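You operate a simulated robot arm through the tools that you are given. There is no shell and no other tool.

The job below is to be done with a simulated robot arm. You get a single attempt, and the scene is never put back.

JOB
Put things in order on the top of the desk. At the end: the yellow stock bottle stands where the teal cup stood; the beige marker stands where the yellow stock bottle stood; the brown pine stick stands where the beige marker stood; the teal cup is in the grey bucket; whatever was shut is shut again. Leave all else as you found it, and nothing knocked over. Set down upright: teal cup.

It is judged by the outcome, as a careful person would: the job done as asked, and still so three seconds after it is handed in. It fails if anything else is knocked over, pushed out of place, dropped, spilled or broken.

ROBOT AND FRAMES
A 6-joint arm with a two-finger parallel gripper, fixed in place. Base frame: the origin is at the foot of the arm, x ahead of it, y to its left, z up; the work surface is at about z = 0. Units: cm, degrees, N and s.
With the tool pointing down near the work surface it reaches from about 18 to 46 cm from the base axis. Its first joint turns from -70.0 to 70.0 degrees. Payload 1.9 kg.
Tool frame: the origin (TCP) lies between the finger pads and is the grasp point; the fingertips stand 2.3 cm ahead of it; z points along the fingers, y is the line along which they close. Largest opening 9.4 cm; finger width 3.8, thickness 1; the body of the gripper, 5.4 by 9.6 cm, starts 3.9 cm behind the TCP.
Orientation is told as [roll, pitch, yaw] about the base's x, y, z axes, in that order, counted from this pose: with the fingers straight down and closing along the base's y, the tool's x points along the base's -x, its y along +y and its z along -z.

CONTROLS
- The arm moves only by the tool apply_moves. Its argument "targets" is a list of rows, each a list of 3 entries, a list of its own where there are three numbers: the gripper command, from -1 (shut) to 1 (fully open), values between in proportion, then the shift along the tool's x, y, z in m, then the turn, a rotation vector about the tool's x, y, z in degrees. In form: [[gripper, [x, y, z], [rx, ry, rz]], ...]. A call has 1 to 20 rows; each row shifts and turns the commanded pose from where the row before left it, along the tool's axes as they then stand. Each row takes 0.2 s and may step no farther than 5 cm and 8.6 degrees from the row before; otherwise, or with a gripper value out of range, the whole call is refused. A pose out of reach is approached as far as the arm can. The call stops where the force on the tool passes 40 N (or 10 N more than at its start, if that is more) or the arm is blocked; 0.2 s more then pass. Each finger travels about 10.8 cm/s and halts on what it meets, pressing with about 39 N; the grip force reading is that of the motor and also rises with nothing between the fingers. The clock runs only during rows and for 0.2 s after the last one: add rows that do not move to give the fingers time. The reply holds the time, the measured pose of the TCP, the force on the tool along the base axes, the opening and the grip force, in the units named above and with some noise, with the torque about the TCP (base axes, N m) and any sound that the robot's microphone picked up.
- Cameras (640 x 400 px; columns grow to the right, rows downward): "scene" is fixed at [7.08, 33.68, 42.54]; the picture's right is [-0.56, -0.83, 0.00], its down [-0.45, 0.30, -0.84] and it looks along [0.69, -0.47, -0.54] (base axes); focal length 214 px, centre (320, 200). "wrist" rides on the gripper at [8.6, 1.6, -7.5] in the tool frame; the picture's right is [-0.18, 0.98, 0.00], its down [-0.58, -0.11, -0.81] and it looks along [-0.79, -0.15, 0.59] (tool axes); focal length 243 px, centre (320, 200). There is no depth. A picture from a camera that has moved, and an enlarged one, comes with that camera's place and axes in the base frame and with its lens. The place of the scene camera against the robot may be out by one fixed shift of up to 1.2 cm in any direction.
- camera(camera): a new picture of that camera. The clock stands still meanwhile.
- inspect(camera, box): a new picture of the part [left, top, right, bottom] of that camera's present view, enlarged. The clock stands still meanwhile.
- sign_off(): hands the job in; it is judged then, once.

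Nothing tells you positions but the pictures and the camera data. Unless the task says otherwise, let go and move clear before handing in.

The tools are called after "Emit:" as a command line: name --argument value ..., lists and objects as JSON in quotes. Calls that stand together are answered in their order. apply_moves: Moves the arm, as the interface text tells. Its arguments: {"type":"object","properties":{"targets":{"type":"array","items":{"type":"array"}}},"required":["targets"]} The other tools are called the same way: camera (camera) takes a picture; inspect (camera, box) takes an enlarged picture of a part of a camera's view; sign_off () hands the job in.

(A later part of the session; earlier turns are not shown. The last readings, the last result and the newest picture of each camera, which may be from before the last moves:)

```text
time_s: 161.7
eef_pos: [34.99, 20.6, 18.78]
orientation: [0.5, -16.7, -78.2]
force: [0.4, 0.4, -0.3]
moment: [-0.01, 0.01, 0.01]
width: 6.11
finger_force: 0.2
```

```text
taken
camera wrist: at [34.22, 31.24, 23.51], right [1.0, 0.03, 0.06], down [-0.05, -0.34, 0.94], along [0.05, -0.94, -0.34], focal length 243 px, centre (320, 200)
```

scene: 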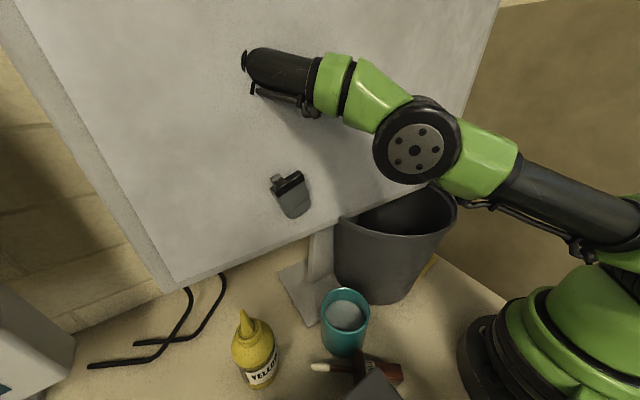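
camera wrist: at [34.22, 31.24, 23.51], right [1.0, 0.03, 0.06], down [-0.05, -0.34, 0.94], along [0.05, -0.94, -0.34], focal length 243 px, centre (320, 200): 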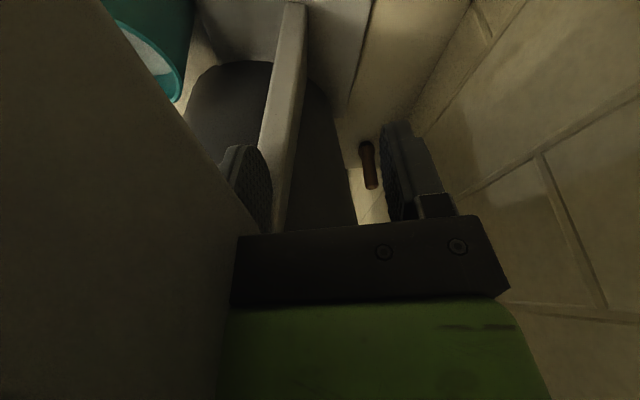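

The post is too thin to hide a marker. I'll rise and look straight down into the bucket from behind the monitor to rule out the bucket's dark rear half.

Emit:
apply_moves --targets '[[0.3, [0, 0, 0], [0, 8, 0]], [0.3, [0, 0, 0], [0, 8.5, 0]], [0.3, [0, 0, -0.045], [0, 0, 0]], [0.3, [0, 0, -0.045], [0, 0, 0]], [0.3, [0, 0, -0.04], [0, 0, 0]], [0.3, [0, 0, 0], [0, 0, -8]], [0.3, [0, 0, 0], [0, 0, -8]], [0.3, [0, 0, 0], [0, 0, -8]], [0.3, [0, 0, 0], [0, 0, -8]], [0.3, [0, 0, 0], [0, 0, -8]], [0.3, [0, 0, 0], [0, 0, -8]], [0.3, [0, 0, 0], [0, 0, -8]], [0.3, [0, 0, 0], [0, 0, -8]], [0.3, [0, 0, 0], [0, 0, -8]], [0.3, [0, 0, 0], [0, 0, -8]], [0.3, [0, 0, 0], [0, 0, -8]], [0.3, [0, 0, 0], [0, 0, -8]], [0.3, [0, 0, 0], [0, 0, -8]], [0.3, [0, 0, 0], [0, 0, -8]], [0.3, [0, 0, 0], [0, 0, -8]]]'

Emit:
apply_moves --targets '[[0.3, [0, 0, 0], [0, 0, -8]], [0.3, [0, 0, 0], [0, 0, -8]], [0.3, [0, 0, 0], [0, 0, -8]], [0.3, [0, 0, 0], [0, 0, -8]], [0.3, [0, 0, 0], [0, 0, -8]], [0.3, [0, 0, 0], [0, 0, -8]], [0.3, [0.04, 0, 0], [0, 0, 0]], [0.3, [0.04, 0, 0], [0, 0, 0]], [0.3, [0.04, 0, 0], [0, 0, 0]], [0.3, [0, 0, 0], [0, 7, 0]], [0.3, [0, 0, 0], [0, 7, 0]], [0.3, [0, 0, 0], [0, 7, 0]], [0.3, [0, 0, 0], [0, 0, 0]]]'

Emit:
camera --camera "wrist"

```text
time_s: 165.9
eef_pos: [34.67, 20.68, 31.93]
orientation: [-0.4, -0.4, 42.2]
force: [0.8, 1.0, 0.3]
moment: [-0.03, 0.0, 0.0]
width: 6.11
finger_force: 0.1
```

```text
time_s: 168.7
eef_pos: [34.61, 8.73, 31.91]
orientation: [-0.6, 21.1, 89.7]
force: [0.9, 0.6, -0.1]
moment: [0.01, 0.02, 0.0]
width: 6.14
finger_force: 0.0
```

```text
taken
camera wrist: at [32.82, 3.39, 41.96], right [-0.98, 0.17, -0.07], down [0.1, 0.83, 0.54], along [0.16, 0.53, -0.84], focal length 243 px, centre (320, 200)
```

wrist: 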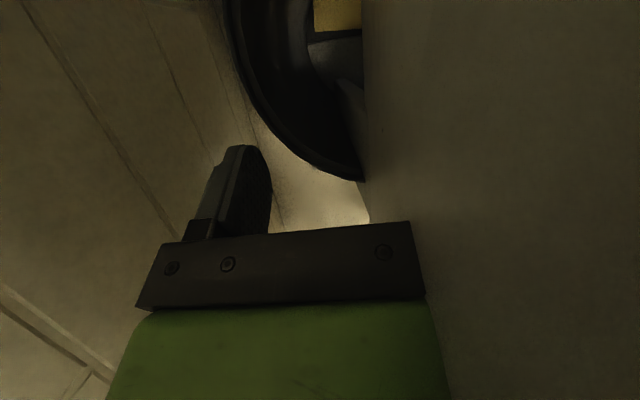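

Emit:
inspect --camera "wrist" --box '[220, 0, 400, 190]'

Emit:
apply_moves --targets '[[0.3, [0.037, 0, -0.013], [0, 0, 0]], [0.3, [0.037, 0, -0.013], [0, 0, 0]], [0.3, [0, 0, 0], [0, 0, 0]]]'

Emit:
camera --camera "wrist"

```text
2.11 times, centred on (310, 95) of wrist
camera zoom: at [32.82, 3.39, 41.96], right [-0.98, 0.17, -0.07], down [0.1, 0.83, 0.54], along [0.16, 0.53, -0.84], focal length 511 px, centre (341, 421)
```

zoom: 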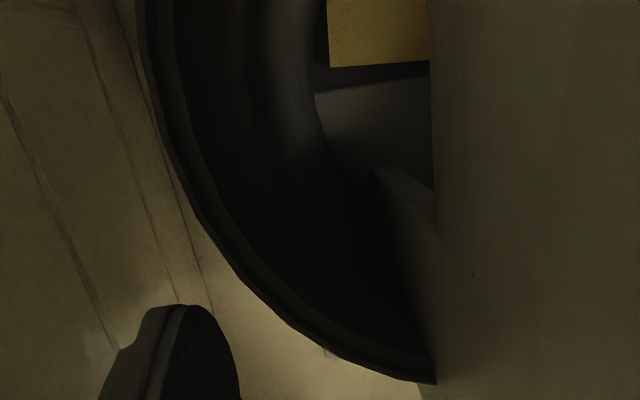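

```text
time_s: 169.5
eef_pos: [34.46, 2.72, 36.65]
orientation: [-0.7, 21.0, 89.8]
force: [0.2, 0.2, 0.4]
moment: [0.02, -0.02, 0.01]
width: 6.1
finger_force: 0.1
```

```text
taken
camera wrist: at [32.78, -2.65, 46.75], right [-0.98, 0.17, -0.07], down [0.1, 0.83, 0.55], along [0.16, 0.53, -0.83], focal length 243 px, centre (320, 200)
```

wrist: 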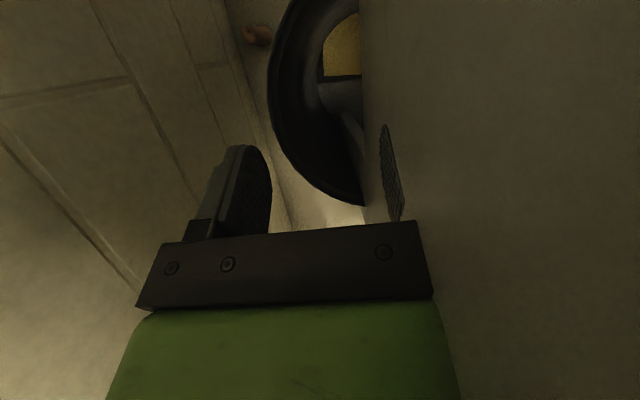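

The bucket is empty. There's a tiny speck just beyond its rim near (41, 22), so I'm zooming in on it.

Emit:
inspect --camera "wrist" --box '[280, 150, 380, 230]'

Emit:
inspect --camera "scene" --box '[230, 230, 340, 310]'

```text
5.00 times, centred on (330, 190) of wrist
camera zoom: at [32.78, -2.65, 46.75], right [-0.98, 0.17, -0.07], down [0.1, 0.83, 0.55], along [0.16, 0.53, -0.83], focal length 1213 px, centre (270, 250)
```

zoom: 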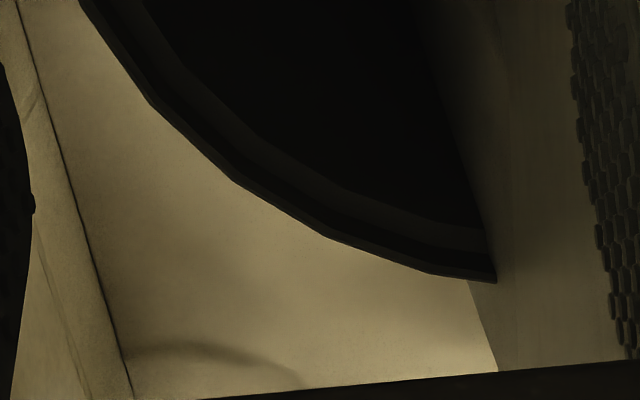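

```text
5.00 times, centred on (285, 270) of scene
camera zoom: at [7.08, 33.68, 42.54], right [-0.56, -0.83, 0.0], down [-0.45, 0.3, -0.84], along [0.69, -0.47, -0.54], focal length 1072 px, centre (495, -150)
```

zoom: 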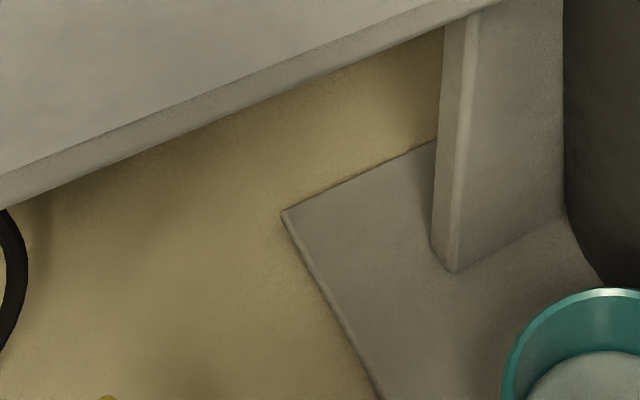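

The bucket and the desk behind it are empty. I'll now check the scanner face that looks onto the workspace, from the monitor side, for a drawer or door.

Emit:
apply_moves --targets '[[0.3, [0, 0, 0], [0, -7, 0]], [0.3, [0, 0, 0], [0, -7, 0]], [0.3, [0, 0, 0], [0, -7, 0]], [0.3, [-0.0361, 0.0264, 0.0057], [0, 0, 0]], [0.3, [-0.0361, 0.0264, 0.0057], [0, 0, 0]], [0.3, [-0.0361, 0.0264, 0.0057], [0, 0, 0]], [0.3, [-0.0361, 0.0264, 0.0057], [0, 0, 0]], [0.3, [-0.0361, 0.0264, 0.0057], [0, 0, 0]], [0.3, [-0.0361, 0.0264, 0.0057], [0, 0, 0]], [0.3, [-0.0361, 0.0264, 0.0057], [0, 0, 0]], [0.3, [0, 0, 0], [0, 0, -8]], [0.3, [0, 0, 0], [0, 0, -8]], [0.3, [0, 0, 0], [0, 0, -8]], [0.3, [0, 0, 0], [0, 0, -8]], [0.3, [0, 0, 0], [0, 0, -8]], [0.3, [0, 0, 0], [0, 0, -8]], [0.3, [0, 0, 0], [0, 0, -8]], [0.3, [0, 0, 0], [0, 0, -8]], [0.3, [0, 0, 0], [0, 0, -8]], [0.3, [0, 0, 0], [0, 0, 0]]]'

Emit:
camera --camera "wrist"

```text
time_s: 173.7
eef_pos: [16.02, 28.02, 32.65]
orientation: [-0.1, 0.5, 162.1]
force: [0.1, -0.9, -0.3]
moment: [0.01, 0.0, 0.0]
width: 6.11
finger_force: 0.1
```

```text
taken
camera wrist: at [23.7, 23.87, 40.33], right [-0.48, -0.88, 0.0], down [-0.53, 0.28, 0.8], along [-0.7, 0.38, -0.6], focal length 243 px, centre (320, 200)
```

wrist: 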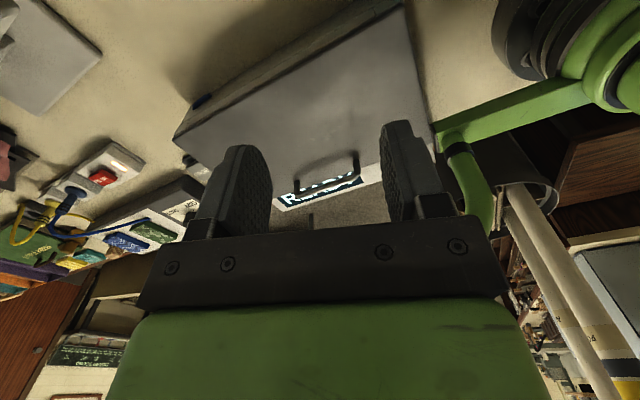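

Emit:
inspect --camera "wrist" --box '[160, 0, 460, 230]'

Emit:
inspect --camera "wrist" --box '[160, 60, 290, 160]'

Emit:
inspect --camera "wrist" --box '[0, 120, 200, 290]'

```text
1.74 times, centred on (310, 115) of wrist
camera zoom: at [23.7, 23.87, 40.33], right [-0.48, -0.88, 0.0], down [-0.53, 0.28, 0.8], along [-0.7, 0.38, -0.6], focal length 422 px, centre (337, 348)
```

zoom: 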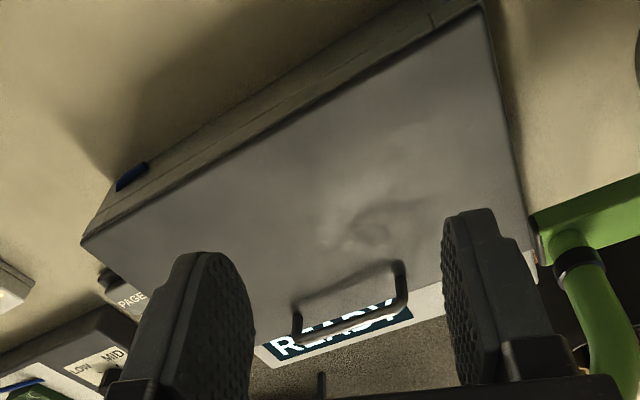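

```text
4.00 times, centred on (225, 110) of wrist
camera zoom: at [23.7, 23.87, 40.33], right [-0.48, -0.88, 0.0], down [-0.53, 0.28, 0.8], along [-0.7, 0.38, -0.6], focal length 970 px, centre (700, 560)
```

zoom: 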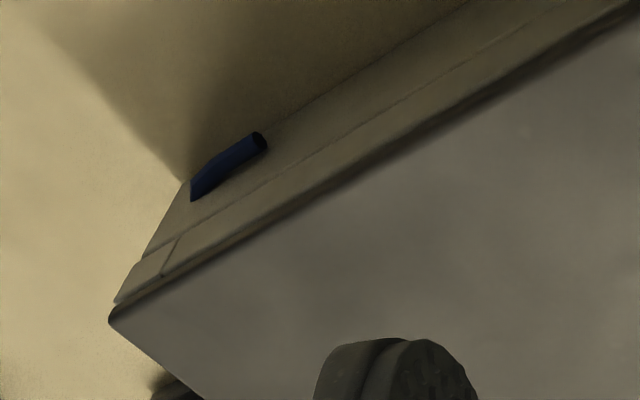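

```text
2.35 times, centred on (100, 205) of wrist
camera zoom: at [23.7, 23.87, 40.33], right [-0.48, -0.88, 0.0], down [-0.53, 0.28, 0.8], along [-0.7, 0.38, -0.6], focal length 571 px, centre (838, 188)
```

zoom: 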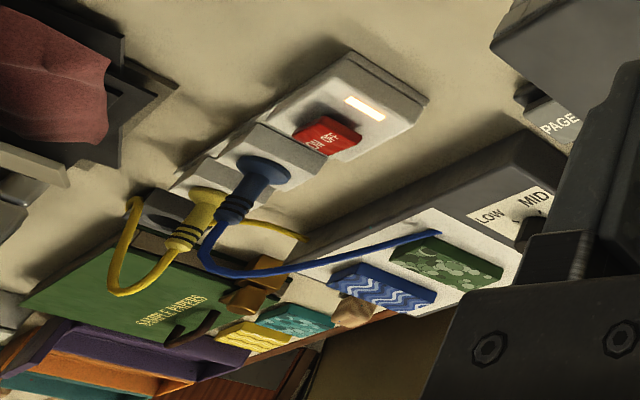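

I've now checked the whole desk, the bucket, and behind the monitor. The only other standing item is the torch-like object in the back corner, so I'll look at it once more from the left side, close up, for any label that would show it's the marker.

Emit:
apply_moves --targets '[[0.3, [0, 0, 0], [0, 0, 8]], [0.3, [0, 0, 0], [0, 0, 8]], [0.3, [0, 0, 0], [0, 0, 8]], [0.3, [0, 0, 0], [0, 0, 8]], [0.3, [0, 0, 0], [0, 0, 8]], [0.3, [0, 0, 0], [0, 0, 8]], [0.3, [0, 0, 0], [0, 0, 8]], [0.3, [0, 0, 0], [0, 0, 8]], [0.3, [0, 0, 0], [0, 0, 8]], [0.3, [0, 0, 0], [0, 0, 8]], [0.3, [0, 0, 0], [0, 0, 8]], [0.3, [0, 0, 0], [0, 0, 8]], [0.3, [0, 0, 0], [0, 0, 8]], [0.3, [0, 0, 0], [0, 0, 8]], [0.3, [0, 0, 0], [0, 0, 8]], [0.3, [0, 0, 0], [0, 0, 8]], [0.3, [0, 0, 0], [0, 0, 8]], [0.3, [0, 0, 0], [0, 0, 8]], [0.3, [0, 0, 0], [0, 0, 8]], [0.3, [0, 0, 0], [0, 0, 8]]]'

Emit:
apply_moves --targets '[[1, [-0.045, 0, 0], [0, 0, 0]], [1, [-0.045, -0.01, 0], [0, 0, 0]], [1, [-0.035, -0.03, 0], [0, 0, 0]], [1, [-0.02, -0.04, 0], [0, 0, 0]], [1, [-0.02, -0.04, 0], [0, 0, 0]], [1, [-0.02, -0.04, 0], [0, 0, 0]], [1, [-0.02, -0.04, 0], [0, 0, 0]], [1, [-0.02, -0.04, 0], [0, 0, 0]], [1, [0, -0.04, 0.02], [0, 0, 0]], [1, [0, 0, 0], [0, 0, 8]], [1, [0, 0, 0], [0, 0, 8]], [1, [0, 0, 0], [0, 0, 8]], [1, [0, 0, 0], [0, 0, 8]], [1, [0, 0, 0], [0, 0, 8]], [1, [0, 0, 0], [0, 0, 0]]]'

Emit:
camera --camera "wrist"

```text
time_s: 177.9
eef_pos: [16.05, 28.08, 32.82]
orientation: [0.0, -0.6, 1.9]
force: [0.6, -0.2, -0.4]
moment: [-0.02, 0.03, -0.01]
width: 6.08
finger_force: 0.1
```

```text
time_s: 181.1
eef_pos: [39.74, 0.76, 30.89]
orientation: [0.3, -0.4, -38.1]
force: [0.3, -0.4, -0.8]
moment: [0.01, -0.01, -0.02]
width: 9.42
finger_force: 0.0
```

```text
taken
camera wrist: at [33.76, 7.46, 38.38], right [0.75, 0.66, 0.01], down [0.38, -0.44, 0.81], along [0.54, -0.61, -0.59], focal length 243 px, centre (320, 200)
```

wrist: 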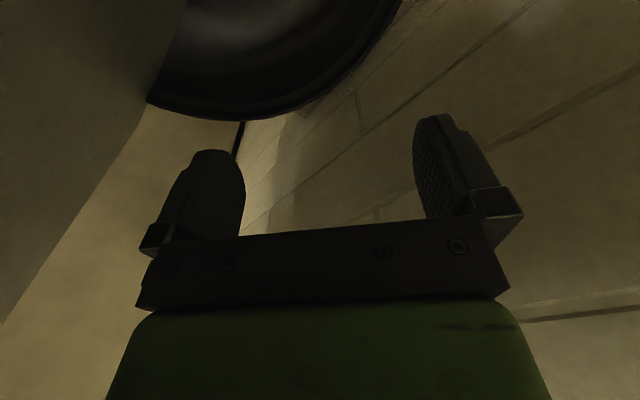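

Emit:
apply_moves --targets '[[1, [-0.027, -0.0125, 0], [0, 0, 0]], [1, [-0.027, -0.0125, 0], [0, 0, 0]], [1, [0, 0, 0.03], [0, 0, 8]], [1, [0, 0, 0.03], [0, 0, 8]], [1, [0, 0, 0], [0, 0, 8]], [1, [0, 0, 0], [0, 0, 8]], [1, [0, 0, 0], [0, 0, 8]], [1, [0, 0, 0], [0, 0, 0]]]'

Emit:
camera --camera "wrist"

```text
time_s: 182.9
eef_pos: [40.02, -3.34, 33.74]
orientation: [0.2, 0.0, -78.2]
force: [-0.3, 0.8, -0.2]
moment: [0.0, -0.03, 0.01]
width: 9.41
finger_force: 0.0
out of reach, approached as far as the arm can: row 2, 3, 4, 7
```

```text
taken
camera wrist: at [39.73, 5.48, 41.22], right [1.0, 0.02, 0.0], down [0.01, -0.59, 0.81], along [0.02, -0.81, -0.59], focal length 243 px, centre (320, 200)
```

wrist: 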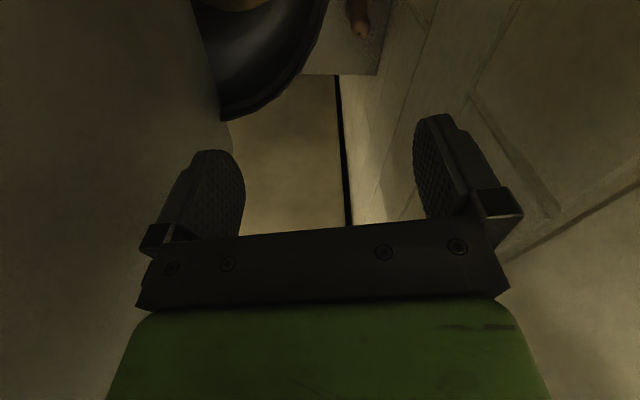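

Emit:
inspect --camera "wrist" --box '[330, 0, 400, 50]'

Emit:
camera --camera "scene"

```text
8.00 times, centred on (365, 25) of wrist
camera zoom: at [39.73, 5.48, 41.22], right [1.0, 0.02, 0.0], down [0.01, -0.59, 0.81], along [0.02, -0.81, -0.59], focal length 1941 px, centre (-40, 1600)
```

zoom: 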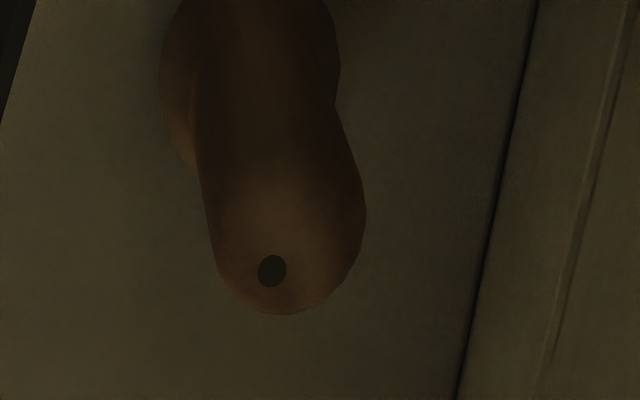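

```text
taken
```

scene: 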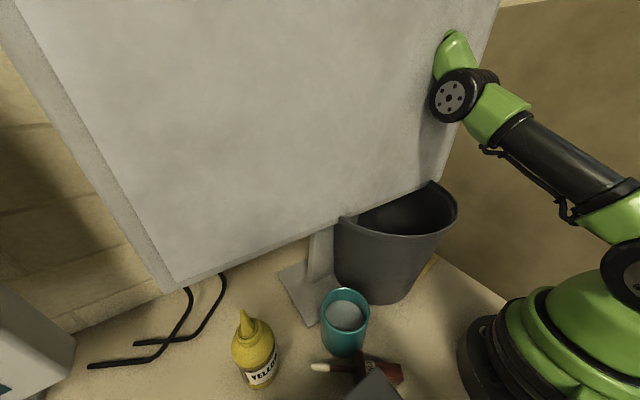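

In this light the object is about as bright as the beige desk, so it's a light tan colour rather than dark brown. It stands tip-down like the stick, within the arm's reach, and it was hidden at the start. It is the only candidate, so I take it to be the beige marker at about (44.6, -5.8). Now I'll do the moves, starting with the cup into the bucket, and go above the cup.

Emit:
apply_moves --targets '[[0.9, [0.0353, -0.0196, 0.0053], [0, 0, 0]], [0.9, [0.0353, -0.0196, 0.0053], [0, 0, 0]], [0.9, [0.0353, -0.0196, 0.0053], [0, 0, 0]], [0.9, [0.0353, -0.0196, 0.0053], [0, 0, 0]], [0.9, [0.0353, -0.0196, 0.0053], [0, 0, 0]], [0.9, [0.0353, -0.0196, 0.0053], [0, 0, 0]], [0.9, [0.0353, -0.0196, 0.0053], [0, 0, 0]], [0.9, [0, 0, 0], [0, 0, 6]], [0.9, [0, 0, 0], [0, 0, 6]], [0.9, [0, 0, 0.04], [0, 0, 0]], [0.9, [0, 0, 0.04], [0, 0, 0]], [0.9, [0, 0, 0.04], [0, 0, 0]], [0.9, [0, 0, 0], [0, 0, 0]]]'

Emit:
camera --camera "wrist"

Emit:
camera --camera "scene"

```text
time_s: 185.7
eef_pos: [34.43, 20.76, 33.66]
orientation: [0.2, -0.2, -90.0]
force: [1.3, -1.2, -0.2]
moment: [-0.01, 0.0, 0.0]
width: 8.91
finger_force: 0.0
out of reach, approached as far as the arm can: row 1, 2, 3, 4, 5, 6, 7, 10, 11, 12
```

```text
taken
camera wrist: at [35.89, 29.46, 41.19], right [0.98, -0.18, 0.01], down [-0.11, -0.58, 0.81], along [-0.15, -0.79, -0.59], focal length 243 px, centre (320, 200)
```

wrist: 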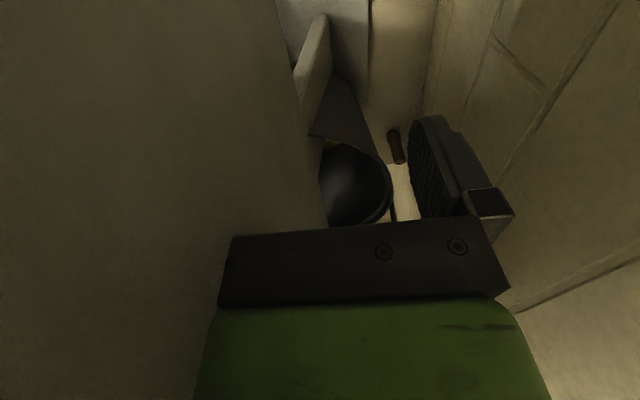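

```text
taken
```

scene: 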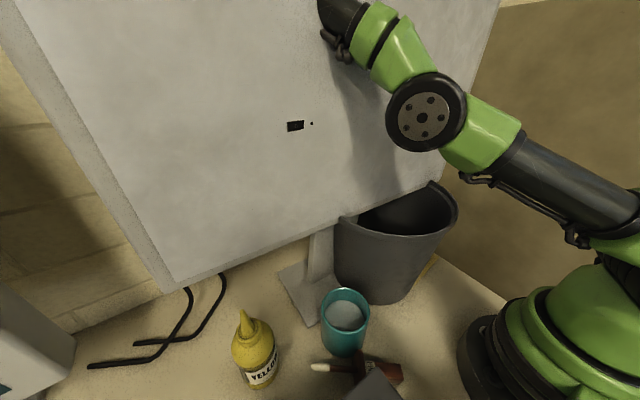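

The arm is near full stretch, so it resists moving in. As before, I'll unwind the yaw first and then bring it inward.

Emit:
apply_moves --targets '[[0.9, [0, 0, 0], [0, 0, -8]], [0.9, [0, 0, 0], [0, 0, -8]], [0.9, [0, 0, 0], [0, 0, -8]], [0.9, [0, 0, 0], [0, 0, -8]], [0.9, [0, 0, 0], [0, 0, -8]], [0.9, [0, 0, 0], [0, 0, -8]], [0.9, [0, 0, 0], [0, 0, -8]], [0.9, [0, 0, 0], [0, 0, -8]], [0.9, [0, 0, 0], [0, 0, 0]]]'

Emit:
apply_moves --targets '[[0.9, [0, 0, 0.03], [0, 0, 0]], [0.9, [0.02, 0, 0.02], [0, 0, 0]], [0.9, [0, 0, 0], [0, 0, 0]]]'

```text
time_s: 187.7
eef_pos: [34.51, 20.54, 33.86]
orientation: [0.1, -0.5, -25.9]
force: [-1.5, -0.8, 0.6]
moment: [0.0, 0.02, 0.01]
width: 8.91
finger_force: 0.0
```

```text
time_s: 188.5
eef_pos: [33.39, 22.04, 33.7]
orientation: [0.1, -0.2, -26.1]
force: [-0.1, 0.4, 1.4]
moment: [-0.02, 0.01, -0.02]
width: 8.91
finger_force: 0.0
out of reach, approached as far as the arm can: row 1, 2
```

Emit:
apply_moves --targets '[[0.9, [0, 0, 0], [0, -8, 0]], [0.9, [0, 0, 0], [0, -8, 0]], [0.9, [0, 0, 0], [0, 0, 0]]]'

Emit:
apply_moves --targets '[[0.9, [0.03, 0, 0.02], [0, 0, 0]], [0.9, [0.03, 0, 0.02], [0, 0, 0]], [0.9, [0, 0, 0], [0, 0, 0]]]'

```text
time_s: 189.3
eef_pos: [31.92, 22.37, 39.09]
orientation: [-0.1, -16.3, -26.1]
force: [0.7, 0.0, 0.0]
moment: [-0.03, 0.0, -0.01]
width: 8.94
finger_force: 0.0
out of reach, approached as far as the arm can: row 1, 2
```

```text
time_s: 190.1
eef_pos: [29.98, 25.22, 38.45]
orientation: [0.0, -16.4, -26.1]
force: [0.3, -0.9, 0.7]
moment: [-0.02, 0.01, -0.01]
width: 8.91
finger_force: 0.0
out of reach, approached as far as the arm can: row 1, 2
```

Emit:
apply_moves --targets '[[0.9, [0.0019, 0.0166, 0.0249], [0, 0, 0]], [0.9, [0.0019, 0.0166, 0.0249], [0, 0, 0]], [0.9, [0.0019, 0.0166, 0.0249], [0, 0, 0]], [0.9, [0, 0, 0], [0, 0, 0]]]'

Emit:
apply_moves --targets '[[0.9, [0.02, 0, 0.02], [0, 0, 0]], [0.9, [0, 0, 0], [0, 0, 0]]]'

```text
time_s: 191.1
eef_pos: [32.98, 29.27, 30.23]
orientation: [0.6, -16.3, -26.2]
force: [0.3, 0.3, -1.1]
moment: [0.01, -0.03, 0.04]
width: 8.95
finger_force: 0.0
out of reach, approached as far as the arm can: row 2, 3
```

```text
time_s: 191.7
eef_pos: [31.73, 29.71, 27.8]
orientation: [0.3, -16.4, -26.1]
force: [-0.1, 0.7, 0.3]
moment: [-0.01, 0.02, 0.02]
width: 8.95
finger_force: 0.1
```

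The arm is free again. I'm moving in over the cup.

Emit:
apply_moves --targets '[[0.9, [0, 0, 0], [0, 8, 0]], [0.9, [0, 0, 0], [0, 8, 0]], [0.9, [0.0103, -0.0375, 0], [0, 0, 0]], [0.9, [0.0103, -0.0375, 0], [0, 0, 0]], [0.9, [0.0103, -0.0375, 0], [0, 0, 0]], [0.9, [0.0103, -0.0375, 0], [0, 0, 0]], [0.9, [0, 0, 0], [0, 0, 8]], [0.9, [0, 0, 0], [0, 0, 8]], [0.9, [0, 0, 0], [0, 0, 8]], [0.9, [0, 0, 0], [0, 0, 8]], [0.9, [0, 0, 0], [0, 0, 8]], [0.9, [0, 0, 0], [0, 0, 8]], [0.9, [0, 0, 0], [0, 0, 8]], [0.9, [0, 0, 0], [0, 0, 8]], [0.9, [0, 0, 0], [0, 0, 0]]]'

Emit:
camera --camera "wrist"

```text
time_s: 194.9
eef_pos: [20.9, 18.21, 27.57]
orientation: [0.5, 0.0, -90.0]
force: [0.3, -0.8, 0.5]
moment: [-0.01, -0.01, -0.01]
width: 8.92
finger_force: 0.1
out of reach, approached as far as the arm can: row 2
```

```text
taken
camera wrist: at [22.53, 26.88, 35.06], right [0.98, -0.19, 0.01], down [-0.12, -0.58, 0.81], along [-0.14, -0.79, -0.59], focal length 243 px, centre (320, 200)
```

wrist: 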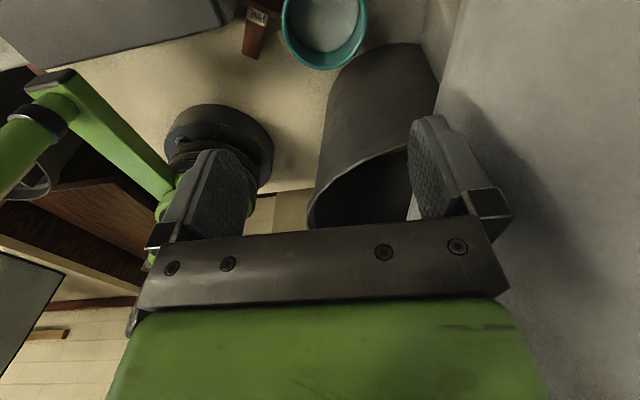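

Emit:
apply_moves --targets '[[0.9, [-0.0015, 0.007, 0.02], [0, 0, 0]], [0.9, [0, 0, 0.04], [0, 0, 0]], [0.9, [0, 0, 0.04], [0, 0, 0]], [0.9, [0, 0, 0.04], [0, 0, 0]], [0.9, [0, 0, 0], [0, 0, 0]]]'

Emit:
camera --camera "wrist"

Emit:
camera --camera "scene"

```text
time_s: 196.1
eef_pos: [21.72, 18.06, 13.6]
orientation: [0.5, 0.0, -90.1]
force: [-0.3, 0.1, -0.1]
moment: [0.03, 0.02, -0.04]
width: 8.91
finger_force: 0.1
```

```text
taken
camera wrist: at [23.29, 26.76, 21.09], right [0.98, -0.18, 0.01], down [-0.12, -0.58, 0.81], along [-0.14, -0.79, -0.59], focal length 243 px, centre (320, 200)
```

wrist: 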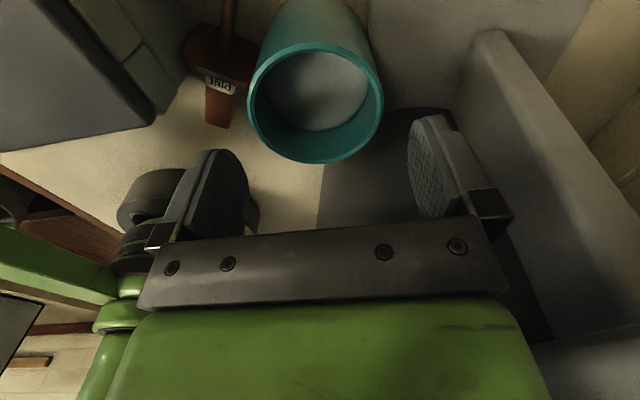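

```text
taken
```

scene: 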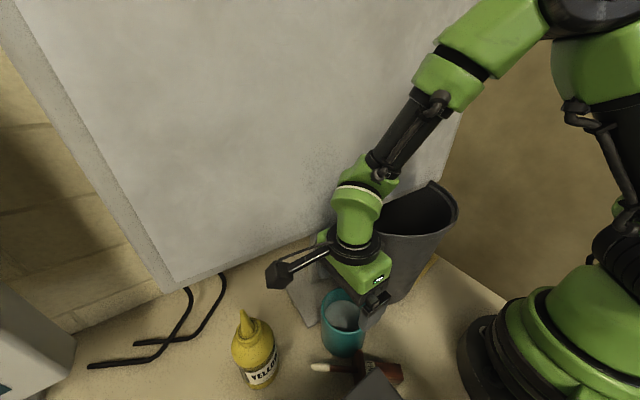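

The alignment is within about 1.5 mm. I'm descending and gripping the cup.

Emit:
apply_moves --targets '[[0.9, [0.001, -0.0015, 0.03], [0, 0, 0]], [0.9, [0, 0, 0.03], [0, 0, 0]], [0.9, [0, 0, 0], [0, 0, 0]], [-1, [0, 0, 0], [0, 0, 0]], [-1, [0, 0, 0], [0, 0, 0]], [-1, [0, 0, 0], [0, 0, 0]]]'

Emit:
camera --camera "wrist"

```text
time_s: 197.5
eef_pos: [21.68, 17.98, 7.35]
orientation: [0.5, 0.1, -90.0]
force: [0.5, 0.5, 0.5]
moment: [-0.01, 0.01, 0.01]
width: 7.96
finger_force: 39.3
```

```text
taken
camera wrist: at [23.12, 26.75, 14.98], right [0.98, -0.18, 0.01], down [-0.12, -0.58, 0.81], along [-0.14, -0.79, -0.59], focal length 243 px, centre (320, 200)
```

wrist: 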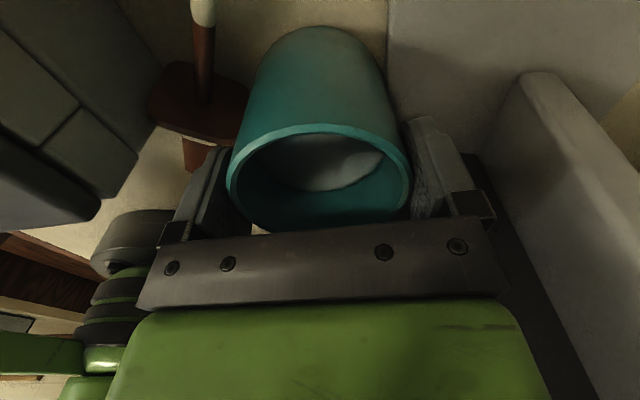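

Emit:
apply_moves --targets '[[-1, [0, 0, -0.02], [0, 0, 0]], [-1, [0, 0, -0.04], [0, 0, 0]], [-1, [0, 0, -0.04], [0, 0, 0]], [-1, [0, 0, -0.04], [0, 0, 0]], [-1, [0, 0, -0.04], [0, 0, 0]], [-1, [0, 0, -0.04], [0, 0, 0]], [-1, [0, 0, -0.03], [0, 0, 0]], [-1, [0, 0, 0], [0, 0, 0]]]'

Emit:
camera --camera "wrist"

Emit:
camera --camera "scene"

```text
time_s: 199.3
eef_pos: [21.39, 17.97, 32.58]
orientation: [0.5, 0.0, -90.0]
force: [1.2, -0.4, -5.2]
moment: [-0.01, -0.04, -0.02]
width: 7.99
finger_force: 38.3
```

```text
taken
camera wrist: at [22.91, 26.65, 40.15], right [0.98, -0.18, 0.01], down [-0.12, -0.58, 0.81], along [-0.14, -0.79, -0.59], focal length 243 px, centre (320, 200)
```

wrist: 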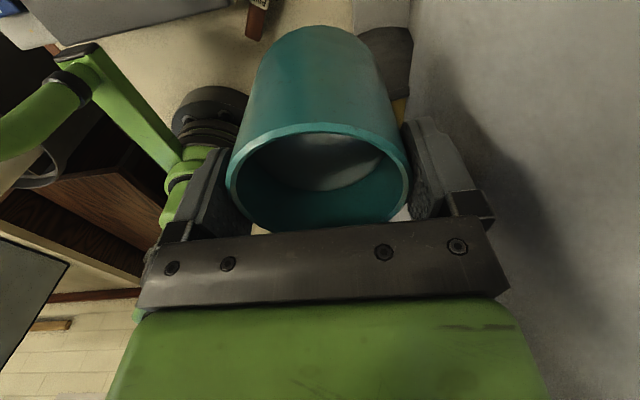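

```text
taken
```

scene: 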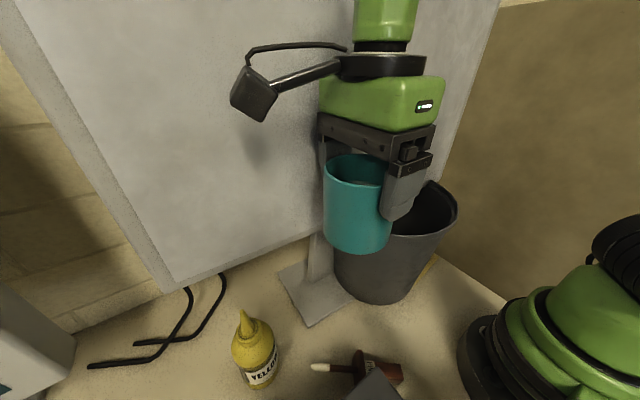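

The cup is held level with its bottom at about z=25, clear of the 22 cm rim. I'm moving it over the bucket.

Emit:
apply_moves --targets '[[-1, [-0.03, 0.0135, 0], [0, 0, 0]], [-1, [-0.03, 0.0135, 0], [0, 0, 0]], [-1, [-0.03, 0.0135, 0], [0, 0, 0]], [-1, [-0.03, 0.0135, 0], [0, 0, 0]], [-1, [-0.028, 0.014, 0], [0, 0, 0]], [-1, [0, 0, 0], [0, 0, 0]]]'

Emit:
camera --camera "wrist"

Emit:
camera --camera "scene"

```text
time_s: 200.7
eef_pos: [28.55, 3.28, 32.68]
orientation: [0.6, 0.0, -90.0]
force: [-0.1, -0.1, -5.6]
moment: [0.0, -0.02, -0.01]
width: 7.95
finger_force: 38.9
```

```text
taken
camera wrist: at [29.95, 11.94, 40.21], right [0.98, -0.18, 0.01], down [-0.12, -0.58, 0.81], along [-0.14, -0.79, -0.59], focal length 243 px, centre (320, 200)
```

wrist: 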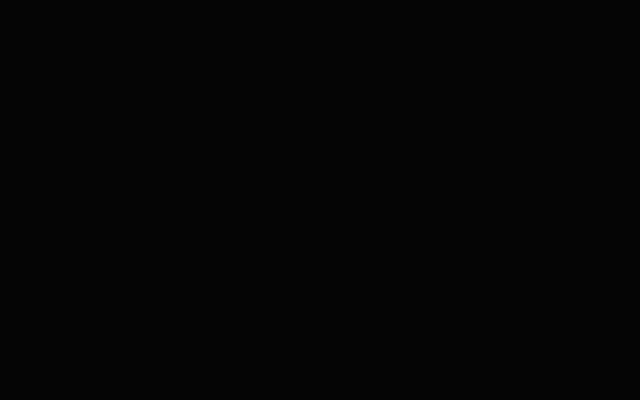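

```text
taken
```

scene: 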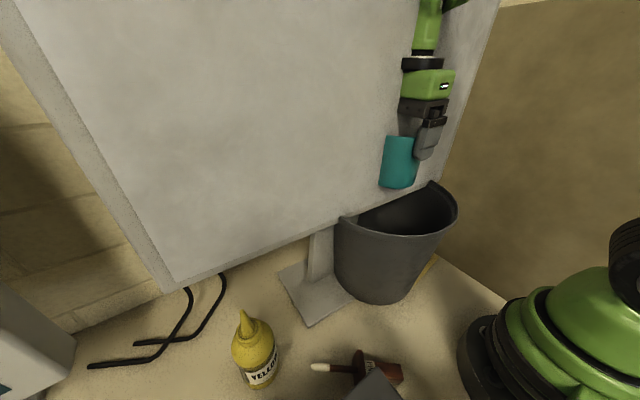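

Emit:
apply_moves --targets '[[-1, [-0.018, 0, 0], [0, 0, 0]], [-1, [0, 0, 0.03], [0, 0, 0]], [-1, [0, 0, 0.03], [0, 0, 0]], [-1, [0, 0, 0.03], [0, 0, 0]], [-1, [0, 0, 0], [0, 0, 0]]]'

Emit:
camera --camera "scene"

Emit:
camera --camera "wrist"

```text
time_s: 201.9
eef_pos: [28.53, 1.46, 23.85]
orientation: [0.5, -0.1, -90.0]
force: [0.3, 0.0, -5.3]
moment: [-0.03, 0.01, -0.01]
width: 7.97
finger_force: 38.9
```

```text
taken
```

scene: 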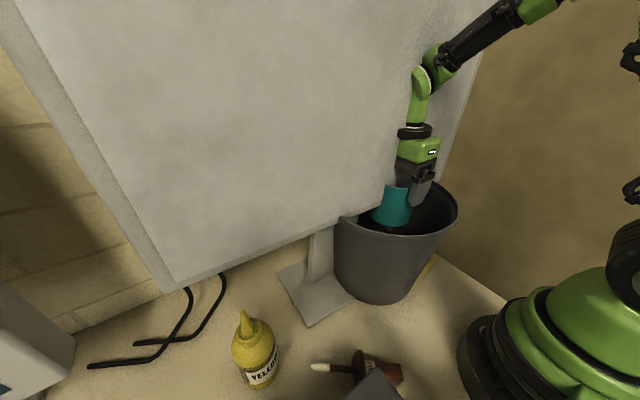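

```text
taken
camera wrist: at [30.03, 10.13, 31.3], right [0.98, -0.18, 0.01], down [-0.12, -0.58, 0.81], along [-0.14, -0.79, -0.59], focal length 243 px, centre (320, 200)
```

wrist: 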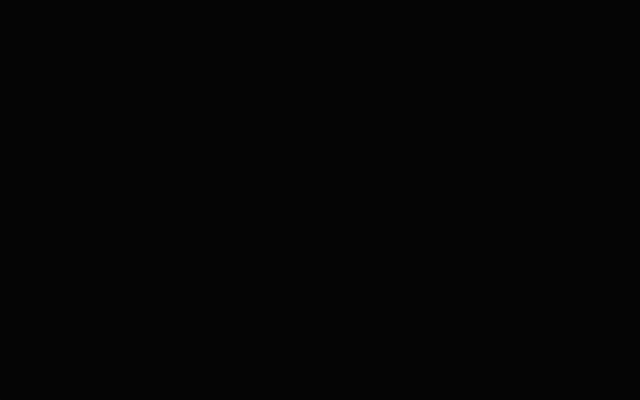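

The cup is entering the bucket without contact. I'm lowering further in small steps.

Emit:
apply_moves --targets '[[-1, [0, 0, 0.025], [0, 0, 0]], [-1, [0, 0, 0.025], [0, 0, 0]], [-1, [0, 0, 0.025], [0, 0, 0]], [-1, [0, 0, 0.025], [0, 0, 0]], [-1, [0, 0, 0], [0, 0, 0]]]'

Emit:
camera --camera "wrist"

```text
time_s: 203.1
eef_pos: [28.8, 1.53, 13.63]
orientation: [0.5, 0.0, -90.0]
force: [-0.2, 0.6, -6.3]
moment: [-0.04, 0.01, 0.02]
width: 7.96
finger_force: 38.7
```

```text
taken
camera wrist: at [30.25, 10.14, 21.06], right [0.98, -0.18, 0.01], down [-0.12, -0.58, 0.81], along [-0.14, -0.79, -0.59], focal length 243 px, centre (320, 200)
```

wrist: 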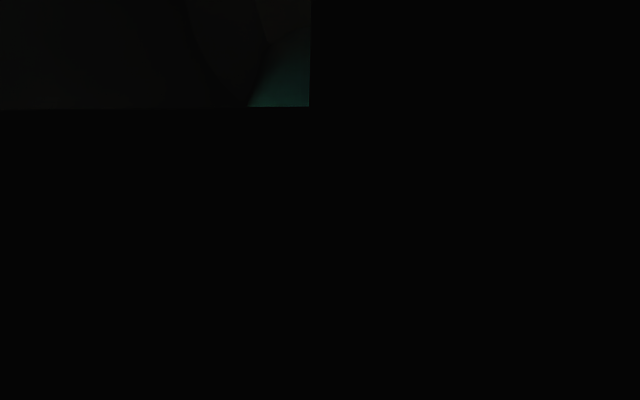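

Still free, with the cup bottom at about z=6. I'm lowering gently until it touches the bucket floor.

Emit:
apply_moves --targets '[[-1, [0, 0, 0.012], [0, 0, 0]], [-1, [0, 0, 0.012], [0, 0, 0]], [-1, [0, 0, 0.01], [0, 0, 0]], [-1, [0, 0, 0], [0, 0, 0]]]'

Emit:
apply_moves --targets '[[-1, [0, 0, 0.006], [0, 0, 0]], [-1, [0, 0, 0.004], [0, 0, 0]], [-1, [0, 0, 0], [0, 0, 0]]]'

Emit:
apply_moves --targets '[[-1, [0, 0, 0.002], [0, 0, 0]], [-1, [0, 0, 0.002], [0, 0, 0]], [-1, [0, 0, 0], [0, 0, 0]]]'

```text
time_s: 204.1
eef_pos: [28.57, 1.61, 10.09]
orientation: [0.5, 0.1, -90.1]
force: [-0.4, -0.2, -5.3]
moment: [0.0, -0.01, -0.01]
width: 7.99
finger_force: 38.9
```

```text
time_s: 204.9
eef_pos: [28.54, 1.52, 9.15]
orientation: [0.5, 0.0, -90.0]
force: [0.9, 0.8, -5.3]
moment: [-0.01, 0.03, -0.01]
width: 7.97
finger_force: 39.1
```

```text
time_s: 205.7
eef_pos: [28.61, 1.68, 8.79]
orientation: [0.5, -0.1, -89.9]
force: [-0.3, -0.2, -5.5]
moment: [-0.01, 0.0, 0.03]
width: 7.97
finger_force: 39.0
```

Emit:
apply_moves --targets '[[-1, [0, 0, 0.002], [0, 0, 0]], [-1, [0, 0, 0.002], [0, 0, 0]], [-1, [0, 0, 0], [0, 0, 0]]]'

Emit:
apply_moves --targets '[[-1, [0, 0, 0.0015], [0, 0, 0]], [-1, [0, 0, 0.0015], [0, 0, 0]], [-1, [0, 0, 0], [0, 0, 0]]]'

Emit:
apply_moves --targets '[[-1, [0, 0, 0.001], [0, 0, 0]], [-1, [0, 0, 0.001], [0, 0, 0]], [-1, [0, 0, 0], [0, 0, 0]]]'

```text
time_s: 206.5
eef_pos: [28.4, 1.44, 8.44]
orientation: [0.5, 0.0, -90.1]
force: [0.1, 0.4, -4.8]
moment: [-0.03, -0.02, -0.02]
width: 7.98
finger_force: 38.8
```

```text
time_s: 207.3
eef_pos: [28.56, 1.53, 8.16]
orientation: [0.6, 0.1, -90.1]
force: [-4.3, 2.2, 18.5]
moment: [0.27, 1.12, -0.06]
width: 7.95
finger_force: 38.9
```

```text
time_s: 208.1
eef_pos: [28.63, 1.54, 7.9]
orientation: [0.4, 0.0, -90.0]
force: [-6.8, -6.7, 30.3]
moment: [-0.11, 1.0, 0.11]
width: 7.99
finger_force: 38.6
```

The cup has touched the bucket floor at z≈0.8. I'll relax slightly and open the fingers slowly.

Emit:
apply_moves --targets '[[-1, [0, 0, -0.001], [0, 0, 0]], [-1, [0, 0, -0.001], [0, 0, 0]], [-1, [0, 0, 0], [0, 0, 0]]]'

Emit:
apply_moves --targets '[[0.74, [0, 0, 0], [0, 0, 0]], [0.8, [0, 0, 0], [0, 0, 0]], [0.9, [0, 0, 0], [0, 0, 0]], [0.9, [0, 0, 0], [0, 0, 0]]]'

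```text
time_s: 208.9
eef_pos: [28.48, 1.46, 8.03]
orientation: [0.4, 0.0, -89.9]
force: [-0.3, 0.2, -4.9]
moment: [0.03, -0.05, -0.02]
width: 7.95
finger_force: 38.7
```

```text
time_s: 209.9
eef_pos: [28.59, 1.49, 8.13]
orientation: [0.5, 0.0, -90.1]
force: [-0.3, -0.8, 1.6]
moment: [-0.01, 0.02, 0.0]
width: 8.93
finger_force: 0.1
```

Released. I'm lifting straight up out of the bucket.

Emit:
apply_moves --targets '[[0.9, [0, 0, -0.015], [0, 0, 0]], [0.9, [0, 0, -0.03], [0, 0, 0]], [0.9, [0, 0, -0.04], [0, 0, 0]], [0.9, [0, 0, -0.04], [0, 0, 0]], [0.9, [0, 0, -0.04], [0, 0, 0]], [0.9, [0, 0, -0.04], [0, 0, 0]], [0.9, [0, 0, -0.03], [0, 0, 0]], [0.9, [0, 0, 0], [0, 0, 0]]]'

Emit:
camera --camera "scene"

```text
time_s: 211.7
eef_pos: [28.46, 1.14, 31.48]
orientation: [0.5, 0.1, -90.0]
force: [0.3, 0.2, 0.3]
moment: [0.02, 0.0, 0.0]
width: 8.92
finger_force: 0.0
```

```text
taken
```

scene: 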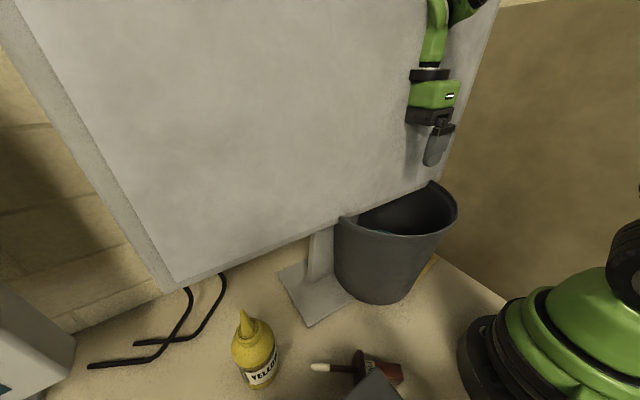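

The cup stands in the bucket. Next is the bottle: I'll grip its cap collar from straight above, with the fingertips above the shoulder and the palm above the nozzle. I'm moving over there and checking alignment.

Emit:
apply_moves --targets '[[0.3, [0.038, -0.009, 0], [0, 0, 0]], [0.3, [0.038, -0.009, 0], [0, 0, 0]], [0.3, [0.038, -0.009, 0], [0, 0, 0]], [0.3, [0.038, -0.009, 0], [0, 0, 0]], [0.3, [0.038, -0.009, 0], [0, 0, 0]], [0.3, [0, 0, 0], [0, 0, -8]], [0.3, [0, 0, 0], [0, 0, -8]], [0.3, [0, 0, 0], [0, 0, -8]], [0.3, [0, 0, 0], [0, 0, -8]], [0.3, [0, 0, 0], [0, 0, -8]], [0.3, [0, 0, 0], [0, 0, -8]], [0.3, [0, 0, 0], [0, 0, -8]], [0.3, [0, 0, 0], [0, 0, -8]], [0.3, [0, 0, 0], [0, 0, -8]], [0.3, [0, 0, 0], [0, 0, -8]], [0.3, [0, 0, 0], [0, 0, -8]], [0.3, [0, 0, 0], [0, 0, -2]], [0.3, [0, 0.04, 0], [0, 0, 0]], [0.3, [0, 0.03, 0], [0, 0, 0]], [0.3, [0, 0, 0], [0, 0, 0]]]'

Emit:
camera --camera "wrist"

Emit:
camera --camera "scene"

```text
time_s: 215.9
eef_pos: [23.59, 27.29, 31.32]
orientation: [-0.1, -0.5, 0.0]
force: [-0.4, -0.9, 0.0]
moment: [0.01, -0.01, 0.0]
width: 6.11
finger_force: 0.1
```

```text
taken
camera wrist: at [14.87, 28.91, 38.67], right [0.18, 0.98, 0.0], down [0.57, -0.11, 0.81], along [0.8, -0.15, -0.58], focal length 243 px, centre (320, 200)
```

wrist: 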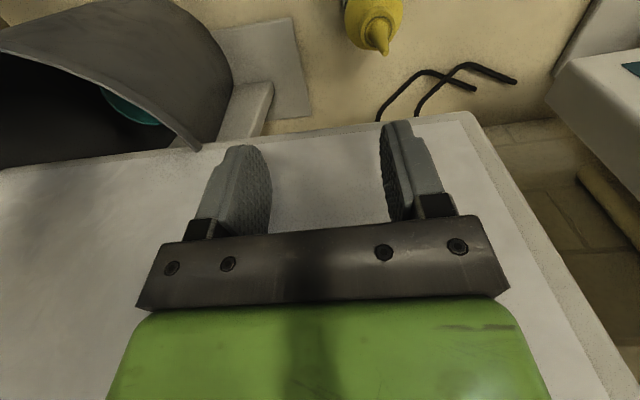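

```text
taken
```

scene: 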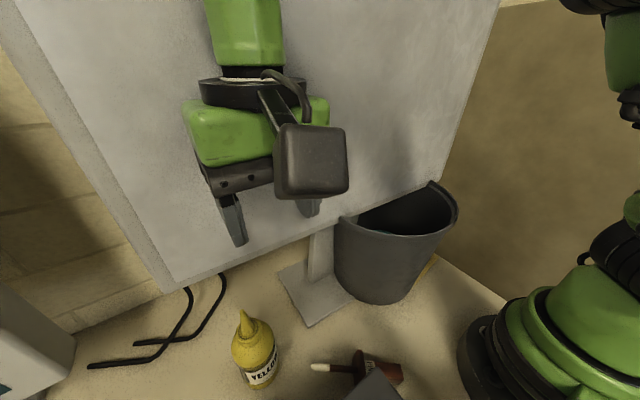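

Emit:
apply_moves --targets '[[0.3, [-0.006, 0.025, 0.02], [0, 0, 0]], [0.3, [-0.005, 0.025, 0.03], [0, 0, 0]], [0.3, [0, 0, 0.02], [0, 0, 0]], [0.3, [0, 0, 0], [0, 0, 0]]]'

Emit:
camera --camera "wrist"

Emit:
inspect --camera "scene" --box '[180, 200, 340, 400]'

```text
time_s: 216.9
eef_pos: [24.7, 32.21, 24.57]
orientation: [0.0, -0.5, 0.0]
force: [0.1, 0.5, 0.4]
moment: [-0.01, 0.0, 0.0]
width: 6.13
finger_force: 0.1
```

```text
taken
camera wrist: at [15.94, 33.8, 32.03], right [0.18, 0.98, 0.0], down [0.57, -0.11, 0.81], along [0.8, -0.15, -0.58], focal length 243 px, centre (320, 200)
```

wrist: 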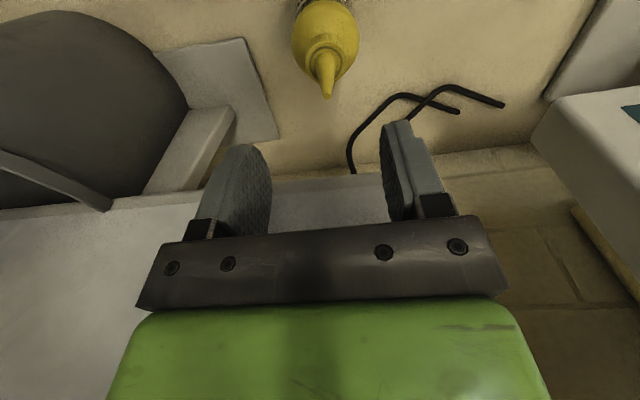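

```text
2.00 times, centred on (260, 300) of scene
camera zoom: at [7.08, 33.68, 42.54], right [-0.56, -0.83, 0.0], down [-0.45, 0.3, -0.84], along [0.69, -0.47, -0.54], focal length 429 px, centre (440, 0)
```

zoom: 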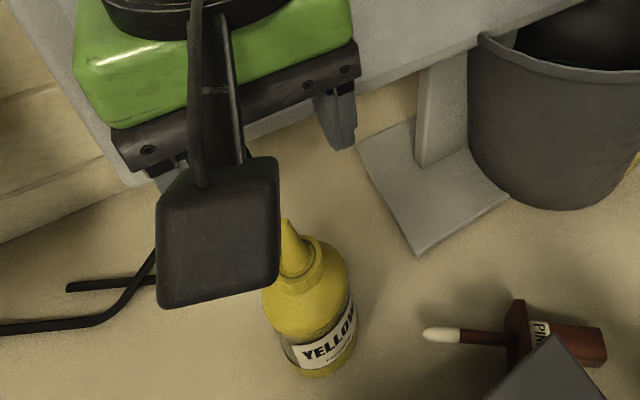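

Emit:
apply_moves --targets '[[0.3, [0, 0.004, 0.02], [0, 0, 0]], [0.3, [0, 0, 0], [0, 0, 0]]]'

Emit:
camera --camera "wrist"

```text
time_s: 217.5
eef_pos: [24.92, 32.64, 22.49]
orientation: [0.0, -0.5, 0.0]
force: [-0.2, 0.4, 1.0]
moment: [-0.03, -0.02, 0.02]
width: 6.09
finger_force: 0.1
```

```text
taken
camera wrist: at [16.0, 34.36, 29.95], right [0.18, 0.98, 0.0], down [0.57, -0.11, 0.81], along [0.8, -0.15, -0.58], focal length 243 px, centre (320, 200)
```

wrist: 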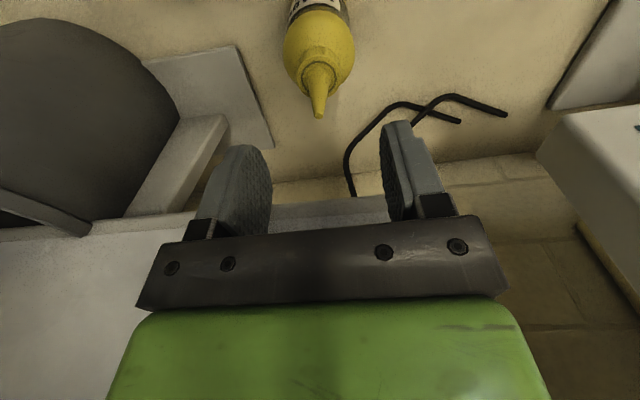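

The bottle is lined up on the tool axis. I'm descending to the collar.

Emit:
apply_moves --targets '[[0.3, [0, 0, 0.03], [0, 0, 0]], [0.3, [0, 0, 0.03], [0, 0, 0]], [0.3, [0, 0, 0.02], [0, 0, 0]], [0.3, [0, 0, 0], [0, 0, 0]]]'

Emit:
camera --camera "wrist"

Emit:
inspect --camera "scene" --box '[180, 250, 340, 400]'

```text
time_s: 218.5
eef_pos: [24.84, 32.81, 14.58]
orientation: [0.0, -0.5, 0.0]
force: [1.0, 0.1, -0.9]
moment: [0.0, 0.02, 0.0]
width: 6.1
finger_force: 0.1
```

```text
taken
camera wrist: at [16.2, 34.48, 22.04], right [0.18, 0.98, 0.0], down [0.57, -0.11, 0.81], along [0.8, -0.15, -0.58], focal length 243 px, centre (320, 200)
```

wrist: 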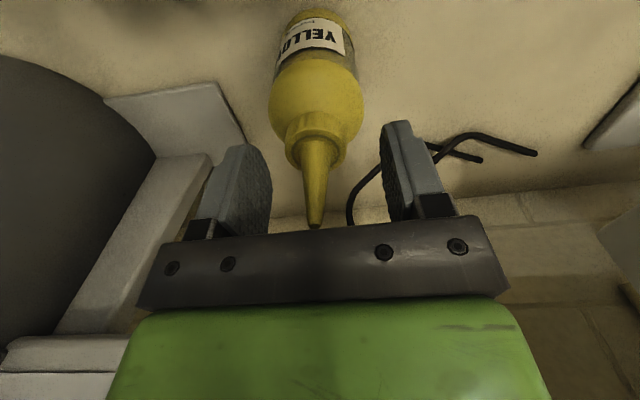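

```text
2.67 times, centred on (260, 325) of scene
camera zoom: at [7.08, 33.68, 42.54], right [-0.56, -0.83, 0.0], down [-0.45, 0.3, -0.84], along [0.69, -0.47, -0.54], focal length 572 px, centre (480, -133)
```

zoom: 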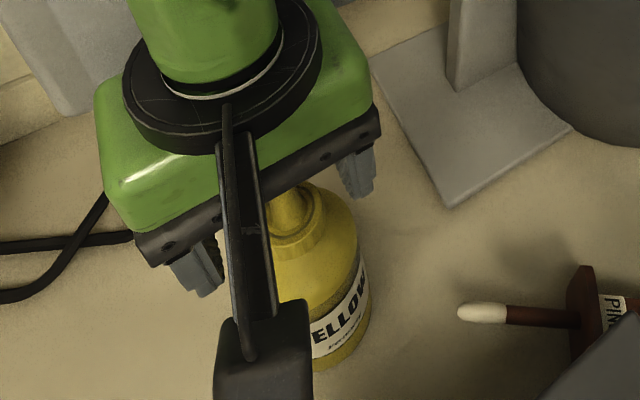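

Emit:
apply_moves --targets '[[0.3, [0, -0.001, 0.006], [0, 0, 0]], [0.3, [0, 0, 0.003], [0, 0, 0]], [0.3, [0, 0, 0], [0, 0, 0]]]'

Emit:
apply_moves --targets '[[-0.2, [0, 0, 0], [0, 0, 0]], [-1, [0, 0, 0], [0, 0, 0]], [-1, [0, 0, 0], [0, 0, 0]], [-1, [0, 0, 0], [0, 0, 0]]]'

Emit:
camera --camera "wrist"

```text
time_s: 219.3
eef_pos: [24.98, 32.81, 13.62]
orientation: [0.1, -0.5, 0.0]
force: [-1.2, 0.4, -0.3]
moment: [0.0, 0.0, -0.01]
width: 6.15
finger_force: 0.1
```

```text
time_s: 220.3
eef_pos: [25.06, 32.86, 13.75]
orientation: [0.0, -0.5, 0.0]
force: [-0.1, 0.8, -0.1]
moment: [0.04, 0.0, 0.0]
width: 3.21
finger_force: 39.1
```

```text
taken
camera wrist: at [16.25, 34.41, 21.12], right [0.18, 0.98, 0.0], down [0.57, -0.11, 0.81], along [0.8, -0.15, -0.58], focal length 243 px, centre (320, 200)
```

wrist: 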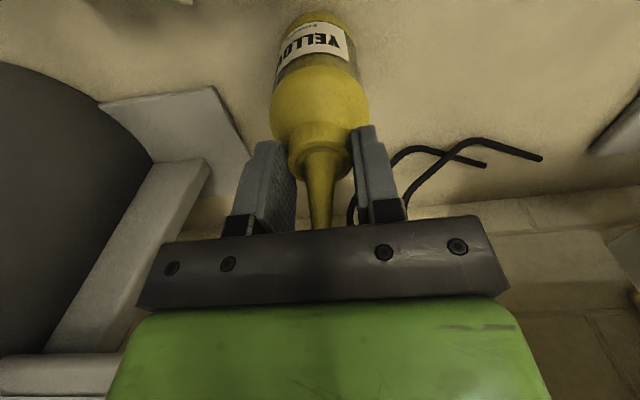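

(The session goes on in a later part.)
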